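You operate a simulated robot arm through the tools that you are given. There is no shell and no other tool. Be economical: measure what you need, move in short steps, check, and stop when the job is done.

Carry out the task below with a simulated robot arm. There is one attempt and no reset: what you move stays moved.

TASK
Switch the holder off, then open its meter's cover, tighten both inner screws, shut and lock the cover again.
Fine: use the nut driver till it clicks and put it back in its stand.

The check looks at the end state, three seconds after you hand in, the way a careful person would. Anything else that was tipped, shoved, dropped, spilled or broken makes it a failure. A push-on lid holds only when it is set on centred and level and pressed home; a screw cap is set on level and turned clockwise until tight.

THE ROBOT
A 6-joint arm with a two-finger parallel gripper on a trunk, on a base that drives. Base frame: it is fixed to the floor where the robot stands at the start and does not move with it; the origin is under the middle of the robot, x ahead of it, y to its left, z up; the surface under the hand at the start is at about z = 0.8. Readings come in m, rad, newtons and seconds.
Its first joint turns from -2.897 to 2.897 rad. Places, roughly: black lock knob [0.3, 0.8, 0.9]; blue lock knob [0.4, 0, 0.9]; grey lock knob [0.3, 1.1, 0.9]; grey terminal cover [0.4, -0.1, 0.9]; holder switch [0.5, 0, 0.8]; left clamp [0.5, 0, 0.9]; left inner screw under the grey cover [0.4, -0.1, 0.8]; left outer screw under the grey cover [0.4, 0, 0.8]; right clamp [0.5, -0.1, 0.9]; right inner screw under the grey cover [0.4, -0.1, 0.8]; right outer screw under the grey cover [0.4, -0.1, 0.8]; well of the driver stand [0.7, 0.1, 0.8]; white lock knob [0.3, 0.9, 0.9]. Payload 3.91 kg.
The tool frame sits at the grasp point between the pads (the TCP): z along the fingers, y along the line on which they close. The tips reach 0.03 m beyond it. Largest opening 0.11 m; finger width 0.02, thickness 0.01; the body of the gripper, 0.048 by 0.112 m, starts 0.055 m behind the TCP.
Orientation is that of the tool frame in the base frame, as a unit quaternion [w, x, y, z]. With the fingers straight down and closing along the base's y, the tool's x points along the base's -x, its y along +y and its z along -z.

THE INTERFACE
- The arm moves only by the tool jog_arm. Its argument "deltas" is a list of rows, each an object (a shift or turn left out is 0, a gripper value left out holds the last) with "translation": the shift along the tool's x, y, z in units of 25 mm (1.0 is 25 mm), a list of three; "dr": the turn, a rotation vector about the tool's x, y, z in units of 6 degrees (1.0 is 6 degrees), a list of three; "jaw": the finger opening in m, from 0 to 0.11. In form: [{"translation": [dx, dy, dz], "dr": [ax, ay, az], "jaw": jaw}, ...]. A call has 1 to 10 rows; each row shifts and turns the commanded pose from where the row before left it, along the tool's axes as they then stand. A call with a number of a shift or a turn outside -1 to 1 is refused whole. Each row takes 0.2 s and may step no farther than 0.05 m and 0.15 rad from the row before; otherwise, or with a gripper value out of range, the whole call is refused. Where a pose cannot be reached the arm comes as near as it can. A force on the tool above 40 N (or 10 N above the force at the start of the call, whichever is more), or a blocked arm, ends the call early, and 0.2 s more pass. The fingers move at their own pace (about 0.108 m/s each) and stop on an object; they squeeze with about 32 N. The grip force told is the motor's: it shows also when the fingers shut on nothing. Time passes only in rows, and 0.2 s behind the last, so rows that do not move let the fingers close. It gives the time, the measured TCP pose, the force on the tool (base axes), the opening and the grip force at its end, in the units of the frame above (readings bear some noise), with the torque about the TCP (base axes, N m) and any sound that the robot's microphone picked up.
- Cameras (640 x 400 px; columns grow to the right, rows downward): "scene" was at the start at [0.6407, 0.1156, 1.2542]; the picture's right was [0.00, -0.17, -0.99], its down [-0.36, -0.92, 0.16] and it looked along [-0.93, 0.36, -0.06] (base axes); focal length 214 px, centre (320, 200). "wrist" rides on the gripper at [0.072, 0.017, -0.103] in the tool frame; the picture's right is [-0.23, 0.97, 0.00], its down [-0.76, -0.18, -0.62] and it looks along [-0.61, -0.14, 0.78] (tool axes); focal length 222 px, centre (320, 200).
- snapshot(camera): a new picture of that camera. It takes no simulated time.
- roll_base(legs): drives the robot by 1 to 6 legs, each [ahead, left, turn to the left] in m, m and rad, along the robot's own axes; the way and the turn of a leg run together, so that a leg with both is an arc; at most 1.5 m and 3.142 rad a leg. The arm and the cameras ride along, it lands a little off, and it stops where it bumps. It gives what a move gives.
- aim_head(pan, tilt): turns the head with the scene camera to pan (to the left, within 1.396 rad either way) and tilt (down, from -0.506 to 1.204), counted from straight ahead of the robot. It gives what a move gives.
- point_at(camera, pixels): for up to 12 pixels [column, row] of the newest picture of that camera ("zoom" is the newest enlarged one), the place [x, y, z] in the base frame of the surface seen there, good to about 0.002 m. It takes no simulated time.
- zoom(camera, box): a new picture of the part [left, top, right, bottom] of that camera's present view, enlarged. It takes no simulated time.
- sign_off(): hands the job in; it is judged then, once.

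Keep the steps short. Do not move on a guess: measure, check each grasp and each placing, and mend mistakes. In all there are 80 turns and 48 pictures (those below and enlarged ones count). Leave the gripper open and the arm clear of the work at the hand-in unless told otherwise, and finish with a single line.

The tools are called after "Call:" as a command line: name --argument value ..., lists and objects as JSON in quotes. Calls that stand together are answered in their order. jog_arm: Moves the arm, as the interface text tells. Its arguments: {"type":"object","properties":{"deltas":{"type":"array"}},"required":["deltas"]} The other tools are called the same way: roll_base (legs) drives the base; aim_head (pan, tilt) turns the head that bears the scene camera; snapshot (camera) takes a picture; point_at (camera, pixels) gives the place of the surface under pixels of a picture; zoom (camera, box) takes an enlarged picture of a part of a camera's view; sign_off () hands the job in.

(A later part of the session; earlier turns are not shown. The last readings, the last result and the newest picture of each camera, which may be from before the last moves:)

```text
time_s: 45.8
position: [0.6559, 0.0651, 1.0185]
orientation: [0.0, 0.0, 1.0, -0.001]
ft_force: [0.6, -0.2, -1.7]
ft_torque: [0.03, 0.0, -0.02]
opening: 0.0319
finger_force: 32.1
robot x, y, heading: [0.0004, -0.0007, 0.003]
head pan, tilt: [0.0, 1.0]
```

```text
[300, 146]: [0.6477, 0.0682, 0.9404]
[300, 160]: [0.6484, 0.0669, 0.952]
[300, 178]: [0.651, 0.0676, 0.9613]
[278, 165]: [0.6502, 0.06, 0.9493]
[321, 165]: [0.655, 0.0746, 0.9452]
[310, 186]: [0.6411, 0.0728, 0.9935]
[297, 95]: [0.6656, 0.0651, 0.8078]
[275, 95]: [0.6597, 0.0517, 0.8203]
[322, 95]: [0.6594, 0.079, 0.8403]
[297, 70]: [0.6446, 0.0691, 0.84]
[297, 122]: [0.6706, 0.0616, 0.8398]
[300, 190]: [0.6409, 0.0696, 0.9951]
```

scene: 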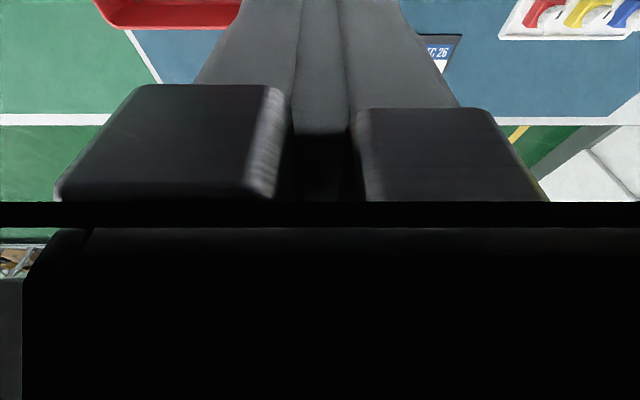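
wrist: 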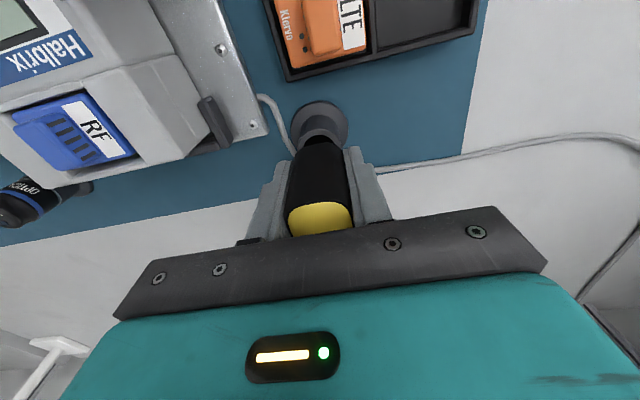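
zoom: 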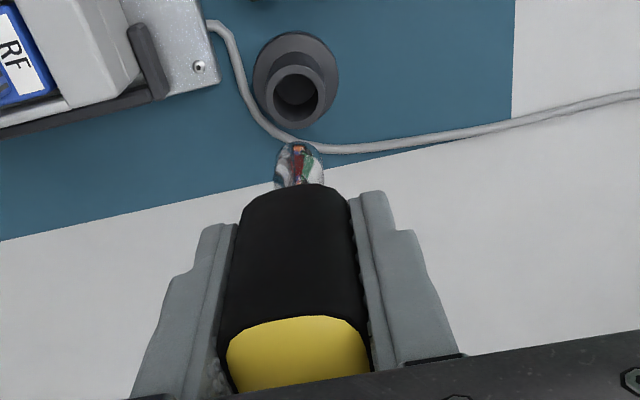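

The socket tip is about 0.081 m below the TCP. I'll carry the driver above the left inner screw (0.4396, -0.0632), keeping it high, then lower it to just above the head.

Call:
jog_arm --deltas '[{"translation": [0.961, -0.57, 0]}, {"translation": [0.961, -0.57, 0]}, {"translation": [0.961, -0.57, 0]}, {"translation": [0.961, -0.57, 0]}, {"translation": [0.961, -0.57, 0]}, {"translation": [0.961, -0.57, 0]}, {"translation": [0.961, -0.57, 0]}, {"translation": [0.961, -0.57, 0]}, {"translation": [0.961, -0.57, 0]}, {}]'

Call:
jog_arm --deltas '[{"translation": [0, 0, 1]}, {"translation": [0, 0, 1]}, {"translation": [0, 0, 0.8]}, {}]'

Call:
zoom --camera "wrist" --box '[220, 40, 420, 200]'

```text
time_s: 48.0
position: [0.4392, -0.0615, 1.0184]
orientation: [0.002, 0.0, 1.0, -0.001]
ft_force: [-0.3, -0.5, -2.6]
ft_torque: [-0.02, -0.01, -0.03]
opening: 0.0316
finger_force: 32.1
robot x, y, heading: [0.0041, -0.0008, -0.001]
head pan, tilt: [0.0, 1.0]
```

```text
time_s: 49.0
position: [0.4393, -0.0623, 0.9495]
orientation: [0.002, 0.0, 1.0, -0.001]
ft_force: [-0.3, 0.1, -2.1]
ft_torque: [-0.01, 0.0, -0.02]
opening: 0.0315
finger_force: 31.8
robot x, y, heading: [-0.0016, 0.0001, -0.003]
head pan, tilt: [0.0, 1.0]
```

```text
2.50 times, centred on (320, 120) of wrist
```

zoom: 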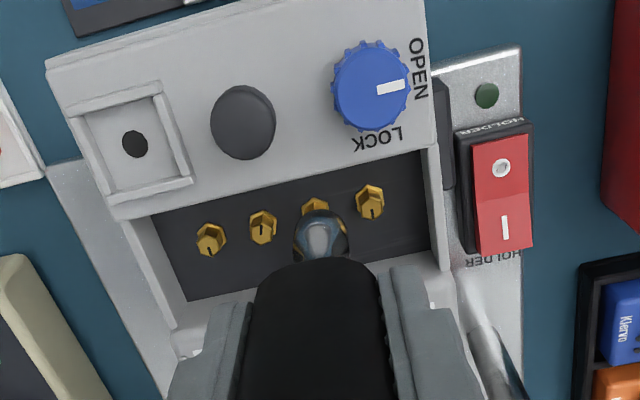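

I'll check the alignment of the socket against the screw.

Call:
point_at --camera "zoom" --pixels '[[320, 214], [318, 230], [297, 240], [345, 235], [320, 250], [262, 230], [370, 208], [315, 204], [210, 245]]'

```text
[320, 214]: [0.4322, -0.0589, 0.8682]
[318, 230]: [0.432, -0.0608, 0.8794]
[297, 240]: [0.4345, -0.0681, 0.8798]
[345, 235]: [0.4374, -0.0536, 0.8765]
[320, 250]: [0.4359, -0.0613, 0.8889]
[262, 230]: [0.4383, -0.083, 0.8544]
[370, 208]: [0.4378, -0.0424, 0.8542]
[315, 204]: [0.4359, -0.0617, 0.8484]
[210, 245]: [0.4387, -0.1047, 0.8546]
```

The socket centre is at y -0.0608 and the screw at -0.0630, so I'll shift -2 mm in y. Then I'll lower gently until it bears on the head.

Call:
jog_arm --deltas '[{"translation": [0, -0.08, 0]}, {"translation": [0, 0, 0.25]}, {"translation": [0, 0, 0.2]}, {"translation": [0, 0, 0.1]}, {"translation": [0, 0, 0.1]}, {}]'

```text
time_s: 50.4
position: [0.4407, -0.0635, 0.9328]
orientation: [0.002, -0.001, 1.0, -0.001]
ft_force: [0.0, -1.3, -0.6]
ft_torque: [0.04, 0.01, -0.02]
opening: 0.0318
finger_force: 31.6
robot x, y, heading: [-0.001, -0.0026, 0.003]
head pan, tilt: [0.0, 1.0]
```

Call:
jog_arm --deltas '[{"translation": [0, 0, 0.06]}, {"translation": [0, 0, 0.06]}, {}]'

Call:
zoom --camera "wrist" --box '[250, 40, 390, 150]'

```text
time_s: 51.2
position: [0.4385, -0.0639, 0.93]
orientation: [0.002, 0.0, 1.0, 0.0]
ft_force: [-0.8, 0.6, 3.7]
ft_torque: [0.08, 0.09, 0.0]
opening: 0.0319
finger_force: 32.2
robot x, y, heading: [-0.0014, 0.0016, 0.001]
head pan, tilt: [0.0, 1.0]
```

```text
3.64 times, centred on (320, 95) of wrist
```

zoom: 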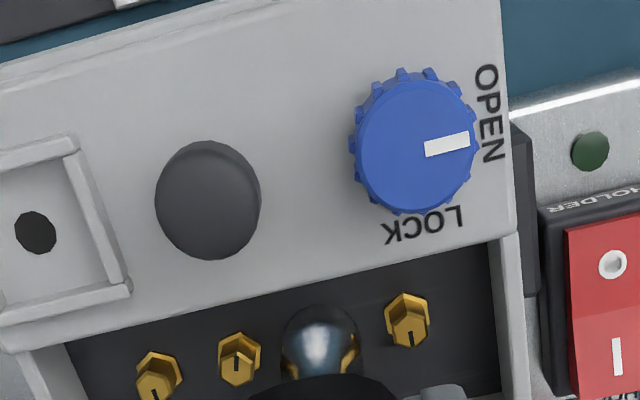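

The tip is down to about z 0.848 with a light press, so the socket is over the head. I'll turn clockwise in small amounts and listen for the click.

Call:
jog_arm --deltas '[{"dr": [0, 0, 0.7]}, {"dr": [0, 0, 0.7]}, {"dr": [0, 0, 0.7]}, {"dr": [0, 0, 0.7]}, {"dr": [0, 0, 0.7]}, {"dr": [0, 0, 0.7]}]'

Call:
jog_arm --deltas '[{"dr": [0, 0, 0.7]}, {"dr": [0, 0, 0.7]}, {"dr": [0, 0, 0.7]}, {"dr": [0, 0, 0.7]}, {"dr": [0, 0, 0.7]}, {"dr": [0, 0, 0.7]}]'

```text
time_s: 52.6
position: [0.4405, -0.064, 0.9292]
orientation: [0.002, 0.219, 0.976, -0.001]
ft_force: [-1.0, 4.4, 7.2]
ft_torque: [0.34, 0.15, -0.05]
opening: 0.0317
finger_force: 31.8
robot x, y, heading: [-0.0001, 0.0035, 0.002]
head pan, tilt: [0.0, 1.0]
```

```text
time_s: 54.0
position: [0.4391, -0.0632, 0.9295]
orientation: [0.002, 0.426, 0.905, 0.0]
ft_force: [-1.2, 4.6, 11.2]
ft_torque: [0.33, 0.2, 0.03]
opening: 0.0317
finger_force: 32.0
robot x, y, heading: [0.0026, 0.0003, 0.004]
head pan, tilt: [0.0, 1.0]
```

That's 50° with little torque so far. I'll continue.

Call:
jog_arm --deltas '[{"dr": [0, 0, 0.7]}, {"dr": [0, 0, 0.7]}, {"dr": [0, 0, 0.7]}, {"dr": [0, 0, 0.7]}, {"dr": [0, 0, 0.7]}, {"dr": [0, 0, 0.7]}]'

Call:
zoom --camera "wrist" --box '[220, 40, 420, 200]'

```text
time_s: 55.4
position: [0.4385, -0.0643, 0.9287]
orientation: [0.002, 0.614, 0.79, 0.001]
ft_force: [2.5, 1.8, 14.7]
ft_torque: [-0.01, -0.19, 0.34]
opening: 0.0317
finger_force: 31.8
robot x, y, heading: [0.002, 0.002, -0.004]
head pan, tilt: [0.0, 1.0]
```

```text
2.50 times, centred on (320, 120) of wrist
```

zoom: 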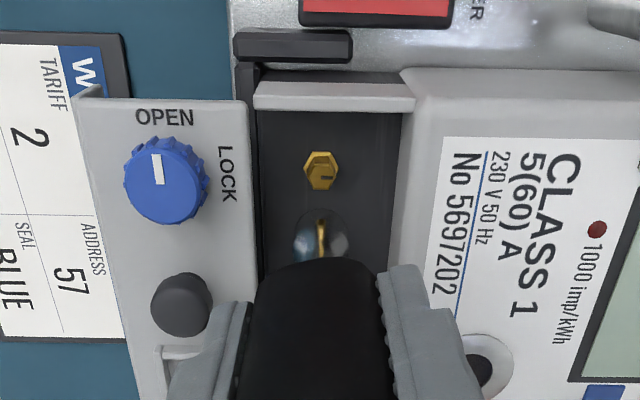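

Torque is now 0.34 N m against the turn, so the screw is engaging. I'll continue to the click.

Call:
jog_arm --deltas '[{"dr": [0, 0, 0.5]}, {"dr": [0, 0, 0.5]}, {"dr": [0, 0, 0.5]}, {"dr": [0, 0, 0.5]}]'

```text
time_s: 56.4
position: [0.4392, -0.0641, 0.9305]
orientation: [0.002, 0.693, 0.721, 0.001]
ft_force: [3.0, 0.1, 13.1]
ft_torque: [-0.05, -0.07, 0.48]
opening: 0.0319
finger_force: 32.0
robot x, y, heading: [-0.0003, -0.0007, 0.004]
head pan, tilt: [0.0, 1.0]
```

Call:
jog_arm --deltas '[{"dr": [0, 0, 0.5]}, {"dr": [0, 0, 0.5]}, {"dr": [0, 0, 0.5]}, {"dr": [0, 0, 0.5]}, {"dr": [0, 0, 0.5]}, {"dr": [0, 0, 0.5]}]'

```text
time_s: 57.8
position: [0.4404, -0.0638, 0.9293]
orientation: [0.0, 0.797, 0.604, 0.0]
ft_force: [3.7, 2.3, 5.2]
ft_torque: [0.09, -0.18, 0.73]
opening: 0.0318
finger_force: 32.6
robot x, y, heading: [-0.001, 0.0, -0.002]
head pan, tilt: [0.0, 1.0]
```

Torque is 0.73 N m and rising steadily. I'll keep going.

Call:
jog_arm --deltas '[{"dr": [0, 0, 0.5]}, {"dr": [0, 0, 0.5]}, {"dr": [0, 0, 0.5]}, {"dr": [0, 0, 0.5]}, {"dr": [0, 0, 0.5]}, {"dr": [0, 0, 0.5]}, {"dr": [0, 0, 0.5]}]'

```text
time_s: 59.4
position: [0.44, -0.063, 0.9294]
orientation: [0.001, 0.894, 0.448, 0.001]
ft_force: [2.3, -2.1, 8.2]
ft_torque: [-0.13, -0.12, 1.06]
opening: 0.0316
finger_force: 31.8
robot x, y, heading: [0.0057, -0.0024, 0.004]
head pan, tilt: [0.0, 1.0]
```

Call:
jog_arm --deltas '[{"dr": [0, 0, 0.4]}, {"dr": [0, 0, 0.4]}, {"dr": [0, 0, 0.4]}, {"dr": [0, 0, 0.4]}]'

```text
time_s: 60.4
position: [0.4392, -0.0643, 0.9288]
orientation: [0.0, 0.928, 0.372, 0.001]
ft_force: [0.5, -2.0, 3.4]
ft_torque: [-0.16, -0.02, 1.21]
opening: 0.0317
finger_force: 31.9
robot x, y, heading: [0.0039, -0.0014, -0.001]
head pan, tilt: [0.0, 1.0]
```

Call:
jog_arm --deltas '[{"dr": [0, 0, 0.3]}, {"dr": [0, 0, 0.3]}, {}]'

```text
time_s: 61.2
position: [0.4405, -0.0637, 0.9296]
orientation: [0.0, 0.939, 0.344, 0.001]
ft_force: [-0.8, 0.1, 0.3]
ft_torque: [0.02, 0.08, 1.17]
opening: 0.0318
finger_force: 31.6
robot x, y, heading: [0.0019, 0.0008, 0.002]
head pan, tilt: [0.0, 1.0]
```

No click yet at 1.17 N m, so I'll go a little further.

Call:
jog_arm --deltas '[{"dr": [0, 0, 0.4]}, {"dr": [0, 0, 0.4]}, {"dr": [0, 0, 0.4]}]'

```text
time_s: 62.0
position: [0.4395, -0.065, 0.9288]
orientation: [0.001, 0.959, 0.284, 0.002]
ft_force: [-0.1, -0.1, -0.3]
ft_torque: [-0.05, -0.01, 1.18]
opening: 0.0321
finger_force: 31.9
robot x, y, heading: [-0.0024, 0.0025, -0.001]
head pan, tilt: [0.0, 1.0]
```

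Torque has plateaued at 1.18 without a click, so the handle may be slipping in the jaws. I'll look.

Call:
zoom --camera "wrist" --box '[200, 40, 440, 220]'

```text
2.22 times, centred on (320, 130) of wrist
```

zoom: 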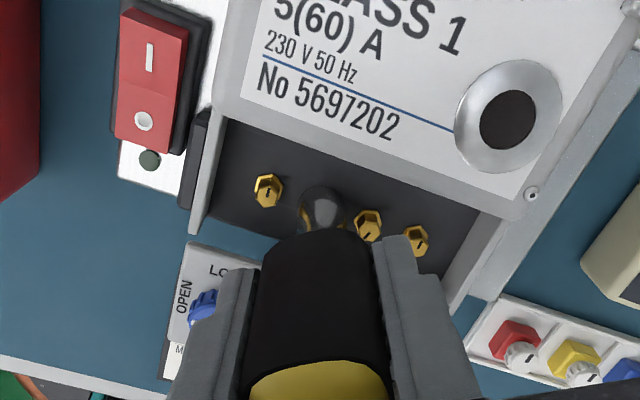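

The handle still looks aligned in the jaws. I'll add a slight down-press to keep it engaged and turn further.

Call:
jog_arm --deltas '[{"translation": [0, 0, 0.06]}, {"dr": [0, 0, 0.4]}, {"dr": [0, 0, 0.4]}, {"dr": [0, 0, 0.4]}, {"dr": [0, 0, 0.4]}]'

```text
time_s: 63.2
position: [0.4405, -0.0645, 0.9276]
orientation: [0.001, 0.978, 0.209, 0.002]
ft_force: [-0.9, -0.4, 5.5]
ft_torque: [0.04, 0.13, 1.16]
opening: 0.0331
finger_force: 31.5
robot x, y, heading: [0.0006, 0.0025, 0.002]
head pan, tilt: [0.0, 1.0]
stopped in row 5: the force on the tool passed its limit at 40 N (the readings are from after the stop); the commanded pose is now the measured one
```

The jaws opened to 33.1 mm, so the handle is starting to wedge round in the grip just short of the click. I'll measure the handle's shape from that picture to find the best regrip.

Call:
point_at --camera "zoom" --pixels '[[262, 300], [285, 300], [310, 300], [335, 300], [360, 300], [265, 255], [285, 255], [310, 255], [335, 255], [358, 255], [310, 235], [312, 350]]'

```text
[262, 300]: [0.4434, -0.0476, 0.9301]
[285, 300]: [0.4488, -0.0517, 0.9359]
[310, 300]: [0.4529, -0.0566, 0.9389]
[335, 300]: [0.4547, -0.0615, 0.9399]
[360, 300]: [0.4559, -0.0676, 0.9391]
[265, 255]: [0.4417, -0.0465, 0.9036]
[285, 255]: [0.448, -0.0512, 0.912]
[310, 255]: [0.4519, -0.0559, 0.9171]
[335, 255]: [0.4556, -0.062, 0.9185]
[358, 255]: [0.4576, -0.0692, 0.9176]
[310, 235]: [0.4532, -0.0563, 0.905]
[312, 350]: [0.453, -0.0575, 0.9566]
```

The handle is a rounded square that creeps in the grip at 1.18 N m. I'll open slightly so it stays captive on the screw, rotate the hand back 90°, regrip on the fresh faces, and twist faster.

Call:
jog_arm --deltas '[{"jaw": 0.044}, {"dr": [0, 0, -1]}, {"dr": [0, 0, -1]}, {"dr": [0, 0, -1]}, {"dr": [0, 0, -1]}, {"dr": [0, 0, -1]}, {"dr": [0, 0, -1]}, {"dr": [0, 0, -1]}, {"dr": [0, 0, -1]}]'

Call:
jog_arm --deltas '[{"dr": [0, 0, -1]}, {"dr": [0, 0, -1]}, {"dr": [0, 0, -1]}, {"dr": [0, 0, -1]}, {"dr": [0, 0, -1]}, {"dr": [0, 0, -1]}, {"dr": [0, 0, -1]}, {"dr": [0, 0, -1]}]'

Call:
zoom --camera "wrist" --box '[200, 40, 440, 240]'

```text
time_s: 65.2
position: [0.4403, -0.0637, 0.9281]
orientation: [0.001, 0.807, 0.59, 0.002]
ft_force: [-0.2, 0.2, 0.1]
ft_torque: [-0.01, -0.03, -0.01]
opening: 0.044
finger_force: 0.0
robot x, y, heading: [-0.0004, 0.0036, -0.0]
head pan, tilt: [0.0, 1.0]
```

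```text
time_s: 67.0
position: [0.4405, -0.0646, 0.9289]
orientation: [0.002, 0.498, 0.867, 0.0]
ft_force: [0.3, -0.2, 0.6]
ft_torque: [-0.01, -0.02, -0.03]
opening: 0.0441
finger_force: 0.1
robot x, y, heading: [0.0063, -0.0022, 0.001]
head pan, tilt: [0.0, 1.0]
```

```text
2.00 times, centred on (320, 140) of wrist
```

zoom: 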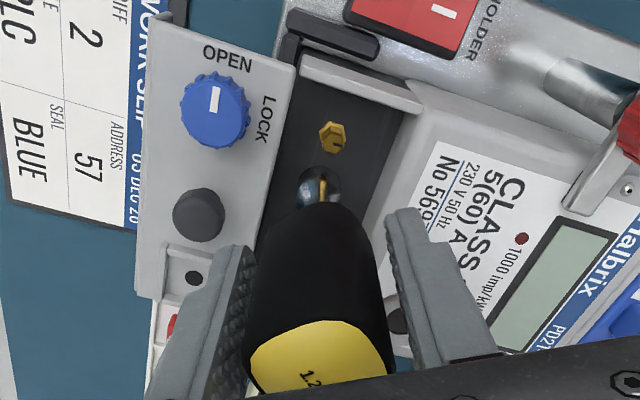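

The driver stands steady on the screw. I'll measure the handle's faces to get its angle relative to the hand.

Call:
point_at --camera "zoom" --pixels '[[256, 290], [270, 290], [285, 290], [300, 290], [315, 290], [330, 290], [345, 290], [360, 290], [372, 290], [320, 370], [320, 187]]'

```text
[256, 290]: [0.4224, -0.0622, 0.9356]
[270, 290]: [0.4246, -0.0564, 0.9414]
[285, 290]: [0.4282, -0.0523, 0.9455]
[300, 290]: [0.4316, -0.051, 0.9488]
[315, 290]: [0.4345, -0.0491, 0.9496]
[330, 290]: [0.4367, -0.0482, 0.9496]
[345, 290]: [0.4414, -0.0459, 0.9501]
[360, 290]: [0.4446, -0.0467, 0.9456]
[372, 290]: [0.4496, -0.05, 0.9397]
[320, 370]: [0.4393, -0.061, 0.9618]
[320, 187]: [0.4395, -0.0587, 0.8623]
```

The handle sits about 4° clockwise of the hand. I'll turn the hand +4° to be flush, close, and let it settle.

Call:
jog_arm --deltas '[{"dr": [0, 0, 0.7]}, {"jaw": 0}, {}, {}, {}]'

Call:
jog_arm --deltas '[{"dr": [0, 0, 1]}, {"dr": [0, 0, 1]}, {"dr": [0, 0, 1]}, {"dr": [0, 0, 1]}]'

```text
time_s: 68.2
position: [0.4398, -0.0654, 0.9282]
orientation: [0.003, 0.53, 0.848, 0.001]
ft_force: [-1.8, 1.0, 0.9]
ft_torque: [0.02, 0.18, 0.1]
opening: 0.0389
finger_force: 32.1
robot x, y, heading: [0.0025, -0.0024, 0.003]
head pan, tilt: [0.0, 1.0]
```

```text
time_s: 69.2
position: [0.4409, -0.0652, 0.9281]
orientation: [0.002, 0.696, 0.718, 0.001]
ft_force: [1.5, 0.8, 3.2]
ft_torque: [-0.09, -0.08, 1.19]
opening: 0.039
finger_force: 32.5
robot x, y, heading: [0.002, -0.002, -0.003]
head pan, tilt: [0.0, 1.0]
```

The handle is 39 mm wide across these faces, a stronger hold. Torque is at 1.19 without slip, so I'll continue in small steps.

Call:
jog_arm --deltas '[{"dr": [0, 0, 0.5]}, {"dr": [0, 0, 0.5]}, {}]'

```text
time_s: 70.0
position: [0.4397, -0.0642, 0.9276]
orientation: [0.003, 0.732, 0.681, 0.002]
ft_force: [1.6, -0.2, 4.0]
ft_torque: [-0.11, -0.09, 1.21]
opening: 0.0392
finger_force: 31.5
robot x, y, heading: [0.0018, 0.0024, -0.002]
head pan, tilt: [0.0, 1.0]
```

Torque holds at 1.2 again, so the driver's own clutch is probably yielding. I'll keep turning until the click.

Call:
jog_arm --deltas '[{"dr": [0, 0, 0.7]}, {"dr": [0, 0, 0.7]}, {"dr": [0, 0, 0.7]}, {"dr": [0, 0, 0.7]}]'

```text
time_s: 71.0
position: [0.4395, -0.0635, 0.9285]
orientation: [0.002, 0.823, 0.567, 0.001]
ft_force: [0.8, -1.6, 12.0]
ft_torque: [-0.27, 0.01, 1.24]
opening: 0.0393
finger_force: 32.5
robot x, y, heading: [0.0003, 0.001, 0.001]
head pan, tilt: [0.0, 1.0]
```

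Call:
jog_arm --deltas '[{"dr": [0, 0, 0.7]}, {"dr": [0, 0, 0.7]}, {"dr": [0, 0, 0.7]}, {"dr": [0, 0, 0.7]}, {"dr": [0, 0, 0.7]}]'

Call:
zoom --camera "wrist" --box '[200, 40, 440, 240]'

```text
time_s: 72.2
position: [0.4404, -0.0647, 0.9286]
orientation: [0.001, 0.913, 0.408, 0.002]
ft_force: [1.8, -2.4, 12.0]
ft_torque: [-0.25, 0.0, 1.19]
opening: 0.0395
finger_force: 32.6
robot x, y, heading: [-0.003, 0.0033, 0.003]
head pan, tilt: [0.0, 1.0]
```

```text
2.00 times, centred on (320, 140) of wrist
```

zoom: 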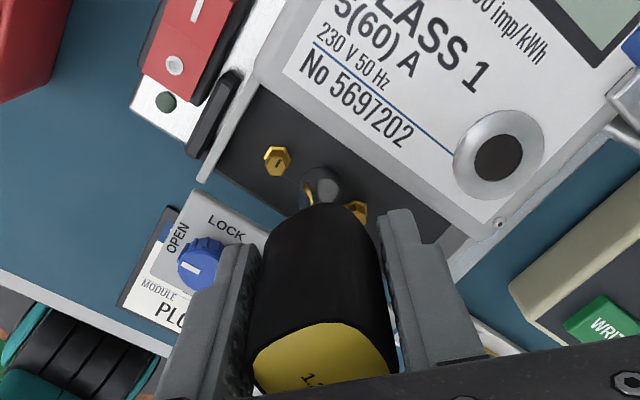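

The handle looks tilted or misaligned in the jaws, with a gap at the right finger. I'll measure its faces again.

Call:
point_at --camera "zoom" --pixels '[[260, 290], [275, 290], [290, 290], [305, 290], [320, 290], [335, 290], [350, 290], [365, 290], [376, 290], [320, 370], [320, 190], [320, 240]]'

```text
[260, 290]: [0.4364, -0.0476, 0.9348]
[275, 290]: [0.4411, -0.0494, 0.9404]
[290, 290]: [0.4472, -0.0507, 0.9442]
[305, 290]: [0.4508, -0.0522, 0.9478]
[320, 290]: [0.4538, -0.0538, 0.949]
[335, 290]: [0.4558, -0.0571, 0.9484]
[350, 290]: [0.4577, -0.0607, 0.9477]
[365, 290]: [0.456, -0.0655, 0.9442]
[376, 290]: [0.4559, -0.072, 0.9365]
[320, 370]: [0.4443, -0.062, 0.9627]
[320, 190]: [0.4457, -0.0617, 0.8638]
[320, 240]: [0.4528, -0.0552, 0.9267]
```

The measurements are unclear, so I'll take a close look at the cap and its text in the jaws.

Call:
zoom --camera "wrist" --box '[270, 130, 420, 240]'

```text
3.64 times, centred on (345, 185) of wrist
```

zoom: 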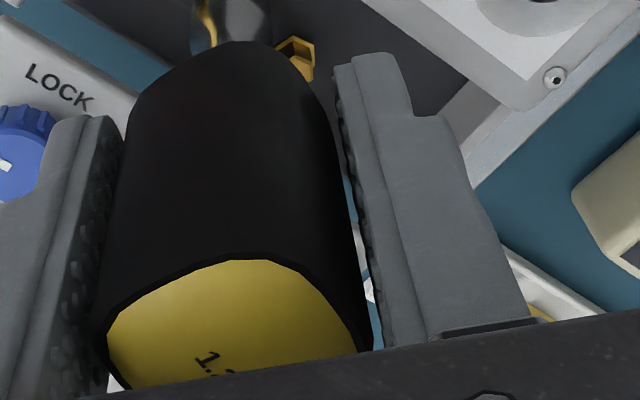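

The handle sits diagonally in the jaws now. I'll lift the driver clear and read the screw's mark to see how far it really turned.

Call:
jog_arm --deltas '[{"dr": [0, 0, -0.5]}, {"dr": [0, 0, -0.7]}, {"dr": [0, 0, -0.7]}, {"translation": [0, 0, -0.3]}, {"translation": [0, 0, -0.5]}, {"translation": [0, 0, -0.8]}, {"translation": [0, 0, -0.4]}]'

Call:
zoom --camera "wrist" --box '[260, 60, 420, 160]'

```text
time_s: 73.8
position: [0.4403, -0.064, 0.9791]
orientation: [0.001, 0.868, 0.496, 0.001]
ft_force: [-0.1, 0.0, -1.4]
ft_torque: [0.03, -0.01, 0.0]
opening: 0.037
finger_force: 31.9
robot x, y, heading: [0.0009, -0.0032, 0.006]
head pan, tilt: [0.0, 1.0]
```

```text
4.00 times, centred on (340, 110) of wrist
```

zoom: 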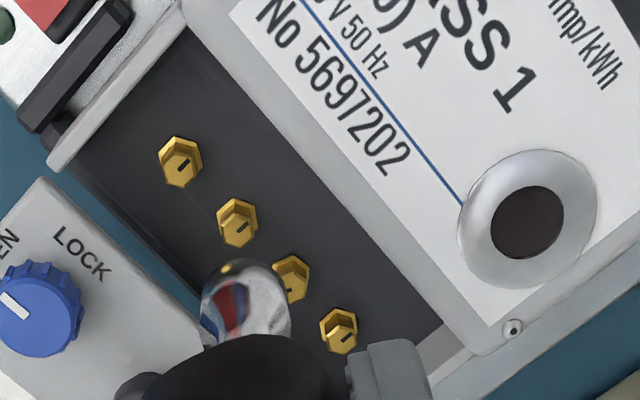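

The left inner mark has turned a long way, to about +x, and it's at the 1.2 N m plateau, but no click was heard. The handle slipped to a diagonal hold. The right inner screw is still loose, so I'll set the driver there, realign the hand and do that one. First I'll locate the socket against the screws.

Call:
point_at --camera "zoom" --pixels '[[205, 310], [288, 310], [245, 275], [245, 310], [240, 228], [290, 280], [339, 333], [180, 166], [235, 262]]'

```text
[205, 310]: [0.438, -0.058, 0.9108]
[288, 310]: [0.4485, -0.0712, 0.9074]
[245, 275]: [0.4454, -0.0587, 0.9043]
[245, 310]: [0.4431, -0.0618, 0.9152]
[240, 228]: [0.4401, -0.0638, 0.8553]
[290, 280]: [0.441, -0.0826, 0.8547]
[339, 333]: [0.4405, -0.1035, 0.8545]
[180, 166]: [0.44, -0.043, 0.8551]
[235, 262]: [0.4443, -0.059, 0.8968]
```

I'll shift to the right inner screw (about -18 mm in y) and lower gently.

Call:
jog_arm --deltas '[{"translation": [-0.63, 0.35, 0]}, {"translation": [0, 0, 0.8]}, {"translation": [0, 0, 0.6]}, {"translation": [0, 0, 0.2]}, {"translation": [0, 0, 0.12]}, {"translation": [0, 0, 0.12]}, {"translation": [0, 0, 0.12]}, {}]'

```text
time_s: 75.6
position: [0.4392, -0.0817, 0.9285]
orientation: [0.001, 0.868, 0.497, 0.001]
ft_force: [-0.6, 0.3, -1.1]
ft_torque: [0.0, -0.01, 0.02]
opening: 0.0366
finger_force: 32.5
robot x, y, heading: [0.0015, -0.0024, 0.002]
head pan, tilt: [0.0, 1.0]
```

It's at 0.9285 without hitting the head top. I'll lower until it bears, then look.

Call:
jog_arm --deltas '[{"translation": [0, 0, 0.05]}, {"translation": [0, 0, 0.05]}, {}]'

Call:
zoom --camera "wrist" --box '[250, 70, 410, 230]'

```text
time_s: 76.4
position: [0.439, -0.0813, 0.9288]
orientation: [0.004, 0.868, 0.497, 0.003]
ft_force: [0.6, 2.8, 39.8]
ft_torque: [0.02, 0.28, 0.15]
opening: 0.0365
finger_force: 32.7
robot x, y, heading: [0.0008, 0.0015, -0.002]
head pan, tilt: [0.0, 1.0]
```

```text
2.50 times, centred on (330, 150) of wrist
```

zoom: 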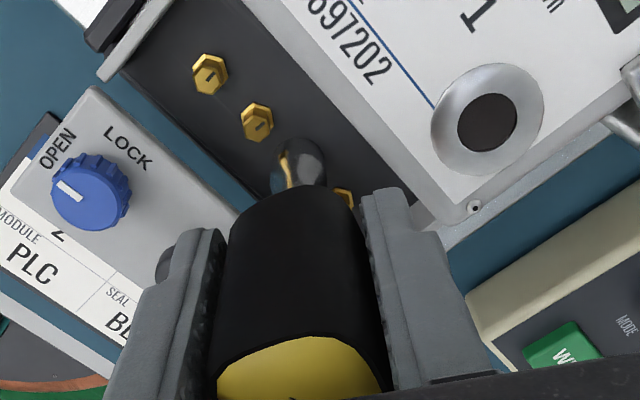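

The socket is seated, bearing at 40 N. I'll relieve that, open the jaws with the driver held captive by the screw, and rotate the hand back about 140° for a fresh flush grip with more travel.

Call:
jog_arm --deltas '[{"translation": [0, 0, -0.08]}, {"jaw": 0.052}, {}, {"dr": [0, 0, -1]}, {"dr": [0, 0, -1]}, {"dr": [0, 0, -1]}, {"dr": [0, 0, -1]}, {"dr": [0, 0, -1]}, {"dr": [0, 0, -1]}, {"dr": [0, 0, -1]}]'

Call:
jog_arm --deltas '[{"dr": [0, 0, -1]}, {"dr": [0, 0, -1]}, {"dr": [0, 0, -1]}, {"dr": [0, 0, -1]}, {"dr": [0, 0, -1]}, {"dr": [0, 0, -1]}, {"dr": [0, 0, -1]}, {"dr": [0, 0, -1]}, {"dr": [0, 0, -1]}]'

Call:
jog_arm --deltas '[{"dr": [0, 0, -1]}, {"dr": [0, 0, -1]}, {"dr": [0, 0, -1]}, {"dr": [0, 0, -1]}, {"dr": [0, 0, -1]}, {"dr": [0, 0, -1]}, {"dr": [0, 0, -1]}, {"dr": [0, 0, -0.6]}]'

Call:
zoom --camera "wrist" --box '[230, 80, 430, 240]'

```text
time_s: 78.6
position: [0.4399, -0.0815, 0.9287]
orientation: [0.002, 0.631, 0.776, 0.0]
ft_force: [0.3, -0.7, -0.3]
ft_torque: [-0.04, 0.0, -0.02]
opening: 0.052
finger_force: 0.0
robot x, y, heading: [0.0021, -0.0003, -0.003]
head pan, tilt: [0.0, 1.0]
```

```text
time_s: 80.6
position: [0.4408, -0.0825, 0.9298]
orientation: [0.002, 0.21, 0.978, 0.0]
ft_force: [-0.1, -0.4, 0.2]
ft_torque: [-0.02, 0.0, 0.02]
opening: 0.052
finger_force: 0.0
robot x, y, heading: [0.0012, 0.0001, 0.004]
head pan, tilt: [0.0, 1.0]
```

```text
time_s: 82.4
position: [0.4395, -0.0815, 0.9295]
orientation: [0.002, -0.184, 0.983, -0.001]
ft_force: [0.7, 0.3, -0.2]
ft_torque: [0.01, -0.01, 0.04]
opening: 0.0519
finger_force: 0.1
robot x, y, heading: [0.0014, -0.0014, 0.005]
head pan, tilt: [0.0, 1.0]
```

```text
2.50 times, centred on (330, 160) of wrist
```

zoom: 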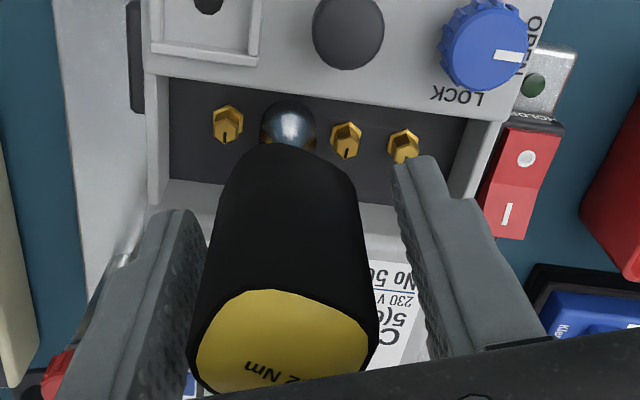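

The left inner mark now lines up with the outer screws' marks. The cap text shows the handle about 22° clockwise of the hand, so I'll rotate +22° and close flush.

Call:
jog_arm --deltas '[{"dr": [0, 0, 0.9]}, {"dr": [0, 0, 0.9]}, {"dr": [0, 0, 0.9]}, {"dr": [0, 0, 0.9]}, {"jaw": 0}, {}, {}, {}]'

```text
time_s: 84.2
position: [0.4401, -0.0827, 0.9291]
orientation: [0.003, 0.003, 1.0, -0.001]
ft_force: [3.2, -2.5, 0.1]
ft_torque: [-0.24, -0.17, -0.02]
opening: 0.0382
finger_force: 32.2
robot x, y, heading: [0.0016, 0.0002, 0.001]
head pan, tilt: [0.0, 1.0]
```

The opening is 38 mm, not 31.5, so it isn't flush. I'll look.

Call:
zoom --camera "wrist" --box '[250, 140, 410, 240]'

```text
4.00 times, centred on (330, 190) of wrist
```

zoom: 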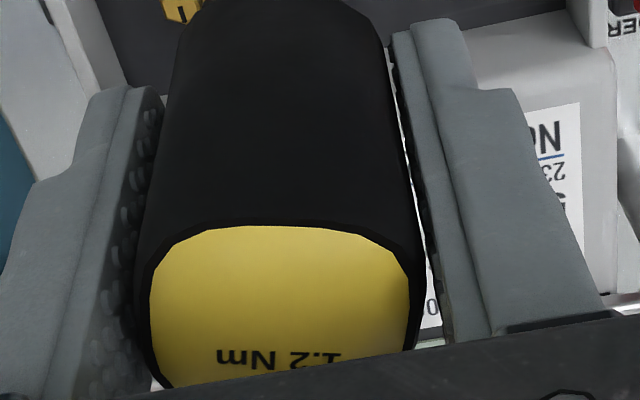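

Call:
point_at --camera "zoom" --pixels '[[155, 300], [405, 300], [280, 300], [280, 240], [180, 100], [280, 100], [375, 100], [145, 250], [410, 250], [280, 20], [150, 110], [402, 120]]'

```text
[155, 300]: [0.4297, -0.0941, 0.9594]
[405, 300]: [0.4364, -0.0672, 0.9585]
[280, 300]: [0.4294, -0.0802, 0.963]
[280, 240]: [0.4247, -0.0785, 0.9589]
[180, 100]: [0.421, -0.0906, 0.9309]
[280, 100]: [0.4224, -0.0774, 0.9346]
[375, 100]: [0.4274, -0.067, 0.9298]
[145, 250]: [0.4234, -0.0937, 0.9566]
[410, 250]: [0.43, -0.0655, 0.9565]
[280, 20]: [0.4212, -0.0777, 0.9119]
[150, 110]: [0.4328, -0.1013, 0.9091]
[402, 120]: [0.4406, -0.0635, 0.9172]
```

The handle is still about 14° clockwise of the hand. I'll open, rotate +14° and close again, aiming for 31.5 mm.

Call:
jog_arm --deltas '[{"jaw": 0.048}, {}, {"dr": [0, 0, 0.8]}, {"dr": [0, 0, 0.8]}, {"dr": [0, 0, 0.7]}, {"jaw": 0}, {}, {}]'

```text
time_s: 86.0
position: [0.4395, -0.0827, 0.9294]
orientation: [0.003, 0.123, 0.992, 0.0]
ft_force: [1.1, -0.5, -0.1]
ft_torque: [-0.02, -0.08, -0.02]
opening: 0.0323
finger_force: 32.2
robot x, y, heading: [0.0006, -0.0034, -0.001]
head pan, tilt: [0.0, 1.0]
```

It's nearly flush at 32.3 mm. Now I'll turn clockwise at a steady pace.

Call:
jog_arm --deltas '[{"dr": [0, 0, 1]}, {"dr": [0, 0, 1]}, {"dr": [0, 0, 1]}, {"dr": [0, 0, 1]}, {"dr": [0, 0, 1]}, {"dr": [0, 0, 1]}, {"dr": [0, 0, 1]}, {"dr": [0, 0, 1]}]'

Call:
jog_arm --deltas '[{"dr": [0, 0, 1]}, {"dr": [0, 0, 1]}, {"dr": [0, 0, 1]}, {"dr": [0, 0, 1]}, {"dr": [0, 0, 1]}, {"dr": [0, 0, 1]}, {"dr": [0, 0, 1]}]'

```text
time_s: 87.8
position: [0.4401, -0.0825, 0.9275]
orientation: [0.002, 0.517, 0.856, 0.001]
ft_force: [-1.1, -3.7, 4.3]
ft_torque: [-0.25, 0.03, -0.08]
opening: 0.0318
finger_force: 32.0
robot x, y, heading: [0.0003, 0.001, 0.0]
head pan, tilt: [0.0, 1.0]
```

```text
time_s: 89.4
position: [0.4394, -0.0823, 0.9283]
orientation: [0.002, 0.789, 0.614, 0.002]
ft_force: [0.7, -0.8, 2.4]
ft_torque: [-0.11, 0.0, -0.07]
opening: 0.0318
finger_force: 31.9
robot x, y, heading: [0.0025, 0.0009, 0.001]
head pan, tilt: [0.0, 1.0]
```

There's no torque yet. This screw's mark started further from +x. I'll continue.

Call:
jog_arm --deltas '[{"dr": [0, 0, 1]}, {"dr": [0, 0, 1]}, {"dr": [0, 0, 1]}, {"dr": [0, 0, 1]}, {"dr": [0, 0, 1]}, {"dr": [0, 0, 1]}, {"dr": [0, 0, 1]}, {"dr": [0, 0, 1]}]'

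```text
time_s: 91.2
position: [0.4396, -0.0823, 0.9284]
orientation: [0.001, 0.971, 0.239, 0.002]
ft_force: [-0.4, -1.0, 3.9]
ft_torque: [-0.03, 0.06, 0.44]
opening: 0.0317
finger_force: 31.8
robot x, y, heading: [-0.002, -0.0015, 0.004]
head pan, tilt: [0.0, 1.0]
```

Torque is 0.44 at 152°. I'll continue and watch whether the wrist still follows.

Call:
jog_arm --deltas '[{"dr": [0, 0, 1]}, {"dr": [0, 0, 1]}, {"dr": [0, 0, 1]}, {"dr": [0, 0, 1]}, {"dr": [0, 0, 1]}]'

```text
time_s: 92.4
position: [0.4393, -0.0833, 0.9277]
orientation: [0.001, 1.0, -0.02, 0.002]
ft_force: [0.0, -0.7, 7.5]
ft_torque: [-0.1, 0.11, 0.92]
opening: 0.0317
finger_force: 31.9
robot x, y, heading: [0.0013, 0.0012, 0.002]
head pan, tilt: [0.0, 1.0]
```

The wrist follows (182°) and torque is 0.92. I'll go on to the click.

Call:
jog_arm --deltas '[{"dr": [0, 0, 1]}, {"dr": [0, 0, 1]}, {"dr": [0, 0, 1]}, {"dr": [0, 0, 1]}]'

```text
time_s: 92.9
position: [0.436, -0.0983, 0.9301]
orientation: [-0.006, 0.998, -0.069, 0.004]
ft_force: [-3.8, 19.2, 4.7]
ft_torque: [1.6, 0.23, 0.85]
opening: 0.0368
finger_force: 31.7
out of reach, approached as far as the arm can: row 1, 2
robot x, y, heading: [-0.0014, 0.0007, 0.003]
head pan, tilt: [0.0, 1.0]
stopped in row 2: the force on the tool passed its limit at 72 N (the readings are from after the stop); the commanded pose is now the measured one
```

The wrist reached its limit and the hand shifted sideways 15 mm. I'll bring it straight back and look.

Call:
jog_arm --deltas '[{"translation": [0.03, -0.2, 0], "dr": [0, 0, -0.5]}, {"translation": [0.03, -0.22, 0], "dr": [0, 0, -0.5]}, {"translation": [0, -0.21, 0], "dr": [0, 0, -0.5]}, {}]'

Call:
zoom --camera "wrist" --box '[200, 40, 440, 240]'

```text
time_s: 93.9
position: [0.4386, -0.0844, 0.93]
orientation: [-0.005, 1.0, 0.008, 0.005]
ft_force: [0.6, -1.9, 1.3]
ft_torque: [-0.12, -0.02, -0.05]
opening: 0.0348
finger_force: 32.2
robot x, y, heading: [-0.0004, -0.0036, -0.001]
head pan, tilt: [0.0, 1.0]
```

```text
2.00 times, centred on (320, 140) of wrist
5 turns are left
```

zoom: 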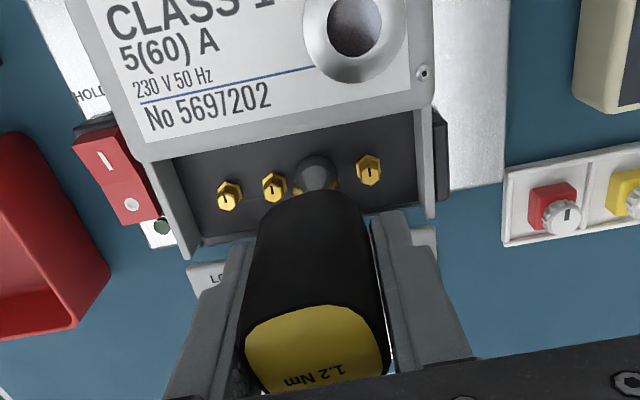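

Only five turns are left, so I'll chain calls. First: open, rotate the hand back 180° to get clear of the limit, regrip flush on the right inner screw, and turn to the torque limit.

Call:
jog_arm --deltas '[{"jaw": 0.05}, {}, {"translation": [0.04, -0.06, 0], "dr": [0, 0, -1]}, {"dr": [0, 0, -1]}, {"dr": [0, 0, -1]}, {"dr": [0, 0, -1]}, {"dr": [0, 0, -1]}, {"dr": [0, 0, -1]}, {"dr": [0, 0, -1]}, {"dr": [0, 0, -1]}]'

Call:
jog_arm --deltas '[{"dr": [0, 0, -1]}, {"dr": [0, 0, -1]}, {"dr": [0, 0, -1]}, {"dr": [0, 0, -1]}, {"dr": [0, 0, -1]}, {"dr": [0, 0, -1]}, {"dr": [0, 0, -1]}, {"dr": [0, 0, -1]}, {"dr": [0, 0, -1]}, {"dr": [0, 0, -1]}]'

Call:
jog_arm --deltas '[{"dr": [0, 0, -1]}, {"dr": [0, 0, -1]}, {"dr": [0, 0, -1]}, {"dr": [0, 0, -1]}, {"dr": [0, 0, -1]}, {"dr": [0, 0, -1]}, {"dr": [0, 0, -1]}, {"dr": [0, 0, -1]}, {"dr": [0, 0, -1]}, {"dr": [0, 0, -1]}]'

Call:
jog_arm --deltas '[{"dr": [0, 0, -1]}, {"dr": [0, 0, -1]}, {"jaw": 0}, {}, {}, {}]'

Call:
jog_arm --deltas '[{"dr": [0, 0, 1]}, {"dr": [0, 0, 1]}, {"dr": [0, 0, 1]}, {"dr": [0, 0, 1]}]'

Call:
jog_arm --deltas '[{"dr": [0, 0, 1]}, {"dr": [0, 0, 1]}, {"dr": [0, 0, 1]}]'

Call:
zoom --camera "wrist" --box '[200, 40, 440, 240]'

```text
time_s: 96.1
position: [0.439, -0.0837, 0.929]
orientation: [-0.002, 0.909, 0.416, 0.007]
ft_force: [0.7, 0.3, 0.1]
ft_torque: [-0.03, -0.01, -0.02]
opening: 0.0502
finger_force: 0.3
robot x, y, heading: [-0.0002, 0.001, -0.001]
head pan, tilt: [0.0, 1.0]
```

```text
time_s: 98.3
position: [0.4387, -0.0846, 0.9288]
orientation: [0.002, 0.581, 0.814, 0.006]
ft_force: [-0.2, 0.6, 0.0]
ft_torque: [0.03, 0.0, 0.01]
opening: 0.05
finger_force: 0.0
robot x, y, heading: [-0.0018, -0.0035, 0.004]
head pan, tilt: [0.0, 1.0]
```

```text
time_s: 100.5
position: [0.4395, -0.0832, 0.9297]
orientation: [0.004, 0.095, 0.995, 0.006]
ft_force: [-0.8, 0.1, 0.4]
ft_torque: [-0.01, -0.03, 0.0]
opening: 0.05
finger_force: 0.1
robot x, y, heading: [-0.0011, 0.0038, 0.004]
head pan, tilt: [0.0, 1.0]
```

```text
time_s: 101.9
position: [0.4403, -0.0831, 0.9299]
orientation: [0.005, -0.008, 1.0, 0.005]
ft_force: [1.1, -1.4, 0.6]
ft_torque: [-0.13, -0.01, 0.06]
opening: 0.0336
finger_force: 31.8
robot x, y, heading: [-0.0, 0.0028, 0.008]
head pan, tilt: [0.0, 1.0]
```

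```text
time_s: 102.9
position: [0.439, -0.0828, 0.9288]
orientation: [0.004, 0.199, 0.98, 0.005]
ft_force: [0.4, 1.1, 4.9]
ft_torque: [0.03, -0.12, 1.13]
opening: 0.0336
finger_force: 32.0
robot x, y, heading: [0.0041, 0.0009, 0.001]
head pan, tilt: [0.0, 1.0]
```

```text
time_s: 103.7
position: [0.4402, -0.0828, 0.9299]
orientation: [0.003, 0.351, 0.936, 0.006]
ft_force: [1.6, -0.1, 4.0]
ft_torque: [-0.06, -0.08, 1.18]
opening: 0.0335
finger_force: 32.4
robot x, y, heading: [0.0027, 0.0037, 0.003]
head pan, tilt: [0.0, 1.0]
```

```text
2.00 times, centred on (320, 140) of wrist
4 turns are left
```

zoom: 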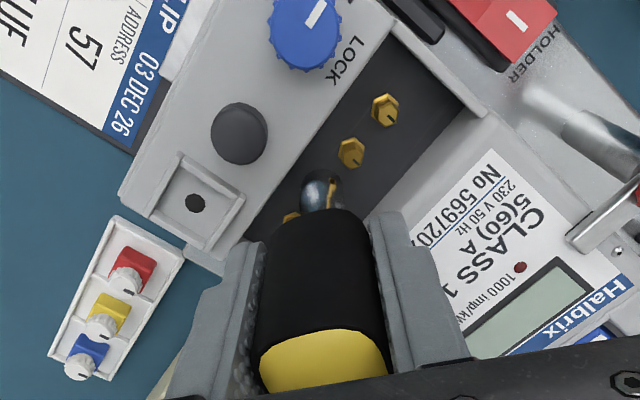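

Torque is at its 1.18–1.2 plateau and the handle is holding flush. I'll continue the turn to draw out the click, then lift clear, turn the hand back and look.

Call:
jog_arm --deltas '[{"dr": [0, 0, 1]}, {"dr": [0, 0, 1]}, {"dr": [0, 0, 1]}, {"dr": [0, 0, 1]}, {"dr": [0, 0, 1]}]'

Call:
jog_arm --deltas '[{"dr": [0, 0, 1]}, {"dr": [0, 0, 1]}, {"dr": [0, 0, 1]}, {"dr": [0, 0, 1]}, {"dr": [0, 0, 1]}]'

Call:
jog_arm --deltas '[{"dr": [0, 0, -0.6]}, {"dr": [0, 0, -0.6]}, {"translation": [0, 0, -0.3]}, {"translation": [0, 0, -0.5]}, {"translation": [0, 0, -0.8]}, {"translation": [0, 0, -0.6]}, {"dr": [0, 0, -1]}, {"dr": [0, 0, -1]}, {"dr": [0, 0, -1]}]'

Call:
jog_arm --deltas '[{"dr": [0, 0, -1]}, {"dr": [0, 0, -1]}, {"dr": [0, 0, -1]}, {"dr": [0, 0, -1]}, {"dr": [0, 0, -1]}, {"dr": [0, 0, -1]}, {"dr": [0, 0, -1]}, {"dr": [0, 0, -1]}, {"dr": [0, 0, -1]}, {"dr": [0, 0, -1]}]'

Call:
jog_arm --deltas '[{"dr": [0, 0, -1]}, {"dr": [0, 0, -1]}, {"dr": [0, 0, -0.8]}, {}]'

Call:
zoom --camera "wrist" --box '[220, 40, 420, 240]'

Call:
point_at --camera "wrist" --pixels '[[306, 140], [312, 140], [318, 140], [324, 140], [330, 140], [336, 140], [318, 132], [318, 148], [300, 140], [318, 125], [318, 155], [318, 165]]'

```text
time_s: 104.9
position: [0.4391, -0.083, 0.9284]
orientation: [0.002, 0.581, 0.814, 0.006]
ft_force: [2.3, -0.5, 6.1]
ft_torque: [-0.1, -0.12, 1.22]
opening: 0.0336
finger_force: 31.9
robot x, y, heading: [0.0029, 0.0018, 0.005]
head pan, tilt: [0.0, 1.0]
```

```text
time_s: 106.1
position: [0.4394, -0.0837, 0.9298]
orientation: [-0.001, 0.772, 0.635, 0.008]
ft_force: [4.2, 4.2, 9.5]
ft_torque: [0.23, -0.24, 1.25]
opening: 0.0342
finger_force: 32.4
robot x, y, heading: [0.0038, 0.002, 0.002]
head pan, tilt: [0.0, 1.0]
```

```text
time_s: 108.1
position: [0.4388, -0.083, 0.9842]
orientation: [0.001, 0.613, 0.79, 0.007]
ft_force: [0.2, 0.9, -1.3]
ft_torque: [0.03, -0.02, 0.0]
opening: 0.0337
finger_force: 31.9
robot x, y, heading: [0.0019, 0.0007, 0.002]
head pan, tilt: [0.0, 1.0]
```

```text
time_s: 110.3
position: [0.4398, -0.0857, 0.9835]
orientation: [0.003, 0.136, 0.991, 0.005]
ft_force: [0.7, 0.2, -1.9]
ft_torque: [0.05, 0.01, 0.02]
opening: 0.0337
finger_force: 32.2
robot x, y, heading: [-0.0006, 0.0027, 0.001]
head pan, tilt: [0.0, 1.0]
```

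```text
time_s: 111.3
position: [0.439, -0.0853, 0.9845]
orientation: [0.006, -0.009, 1.0, 0.004]
ft_force: [-0.6, 0.2, -1.1]
ft_torque: [0.02, -0.01, 0.04]
opening: 0.0333
finger_force: 32.0
robot x, y, heading: [0.0005, -0.0015, 0.003]
head pan, tilt: [0.0, 1.0]
```

```text
2.00 times, centred on (320, 140) of wrist
```

zoom: 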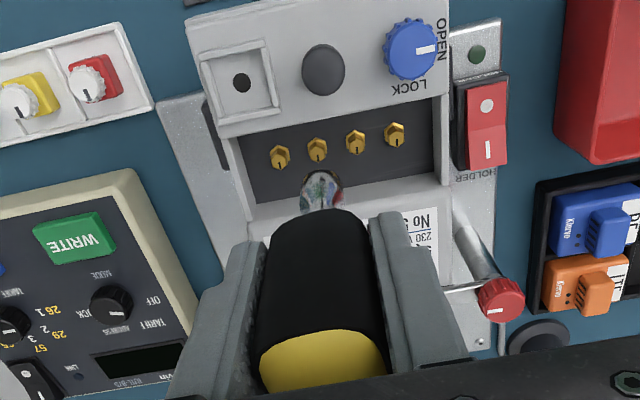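

```text
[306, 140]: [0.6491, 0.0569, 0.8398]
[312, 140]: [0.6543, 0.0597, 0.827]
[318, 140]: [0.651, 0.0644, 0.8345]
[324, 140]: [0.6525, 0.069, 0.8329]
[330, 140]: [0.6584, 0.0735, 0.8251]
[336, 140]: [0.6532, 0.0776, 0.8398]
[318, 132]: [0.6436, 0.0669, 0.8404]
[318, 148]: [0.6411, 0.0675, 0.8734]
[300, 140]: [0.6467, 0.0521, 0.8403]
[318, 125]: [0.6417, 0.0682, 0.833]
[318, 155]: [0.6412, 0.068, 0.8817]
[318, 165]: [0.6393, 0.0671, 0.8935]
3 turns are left
```

Both inner marks now line up with the outer ones, and torque peaked at 1.25 N m. The socket sits in the hand as it did at pickup. I'll carry the driver to just above the stand, correct the 1° tilt, and take several readings.

Call:
jog_arm --deltas '[{"dr": [0.07, 0.11, 0.15]}, {"translation": [0, 0, -0.8]}, {"translation": [0, 0, -0.8]}, {}]'

Call:
jog_arm --deltas '[{"translation": [-0.964, 0.669, 0]}, {"translation": [-0.964, 0.669, 0]}, {"translation": [-0.964, 0.669, 0]}, {"translation": [-0.964, 0.669, 0]}, {"translation": [-0.964, 0.669, 0]}, {"translation": [-0.964, 0.669, 0]}, {"translation": [-0.964, 0.669, 0]}, {"translation": [-0.964, 0.669, 0]}, {"translation": [-0.964, 0.669, 0]}, {}]'

Call:
jog_arm --deltas '[{"translation": [0, 0, 1]}, {"translation": [0, 0, 1]}, {"translation": [0, 0, 1]}, {"translation": [0, 0, 0.3]}, {}]'

Call:
jog_arm --deltas '[{}]'

Call:
jog_arm --deltas '[{}]'

Call:
jog_arm --deltas '[{}]'

Call:
zoom --camera "wrist" --box '[240, 60, 400, 220]'

```text
time_s: 112.3
position: [0.4389, -0.0829, 1.0249]
orientation: [-0.001, -0.001, 1.0, 0.001]
ft_force: [0.3, 0.5, -1.3]
ft_torque: [-0.02, -0.03, -0.03]
opening: 0.0331
finger_force: 32.1
robot x, y, heading: [0.0004, 0.0022, 0.004]
head pan, tilt: [0.0, 1.0]
```

```text
time_s: 114.5
position: [0.6554, 0.0662, 1.0234]
orientation: [-0.001, -0.001, 1.0, 0.001]
ft_force: [0.3, 0.4, -1.0]
ft_torque: [-0.01, -0.01, -0.03]
opening: 0.0329
finger_force: 32.0
robot x, y, heading: [0.0021, 0.0012, 0.004]
head pan, tilt: [0.0, 1.0]
```

```text
time_s: 115.7
position: [0.6555, 0.066, 0.9413]
orientation: [-0.001, -0.001, 1.0, 0.001]
ft_force: [-0.6, -0.1, -1.5]
ft_torque: [0.0, 0.02, 0.0]
opening: 0.0327
finger_force: 32.4
robot x, y, heading: [-0.0006, 0.0016, 0.001]
head pan, tilt: [0.0, 1.0]
```

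```text
time_s: 116.1
position: [0.6554, 0.066, 0.9417]
orientation: [-0.001, 0.0, 1.0, 0.001]
ft_force: [-0.2, 0.4, -0.8]
ft_torque: [-0.02, 0.03, -0.03]
opening: 0.0323
finger_force: 31.5
robot x, y, heading: [0.0005, 0.0028, 0.002]
head pan, tilt: [0.0, 1.0]
```

```text
time_s: 116.5
position: [0.6557, 0.0678, 0.9413]
orientation: [0.0, -0.001, 1.0, 0.001]
ft_force: [0.2, -0.1, -1.7]
ft_torque: [-0.03, -0.02, 0.01]
opening: 0.0326
finger_force: 32.4
robot x, y, heading: [0.0009, -0.0005, 0.003]
head pan, tilt: [0.0, 1.0]
```

```text
time_s: 116.9
position: [0.6548, 0.0676, 0.9415]
orientation: [-0.001, -0.001, 1.0, 0.001]
ft_force: [0.1, -0.4, -1.7]
ft_torque: [0.06, 0.05, 0.0]
opening: 0.0323
finger_force: 31.8
robot x, y, heading: [0.0014, 0.0033, 0.004]
head pan, tilt: [0.0, 1.0]
```

```text
2.50 times, centred on (320, 140) of wrist
2 turns are left
```

zoom: 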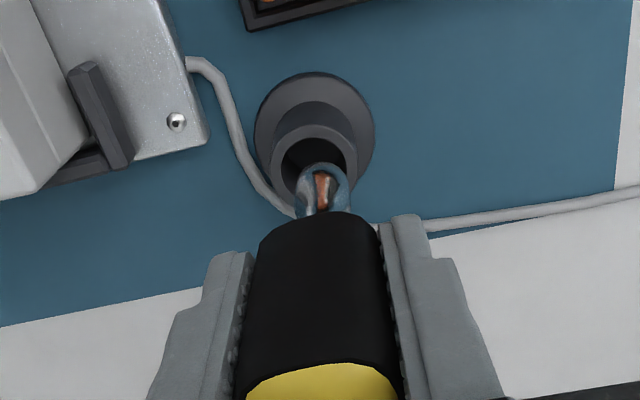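

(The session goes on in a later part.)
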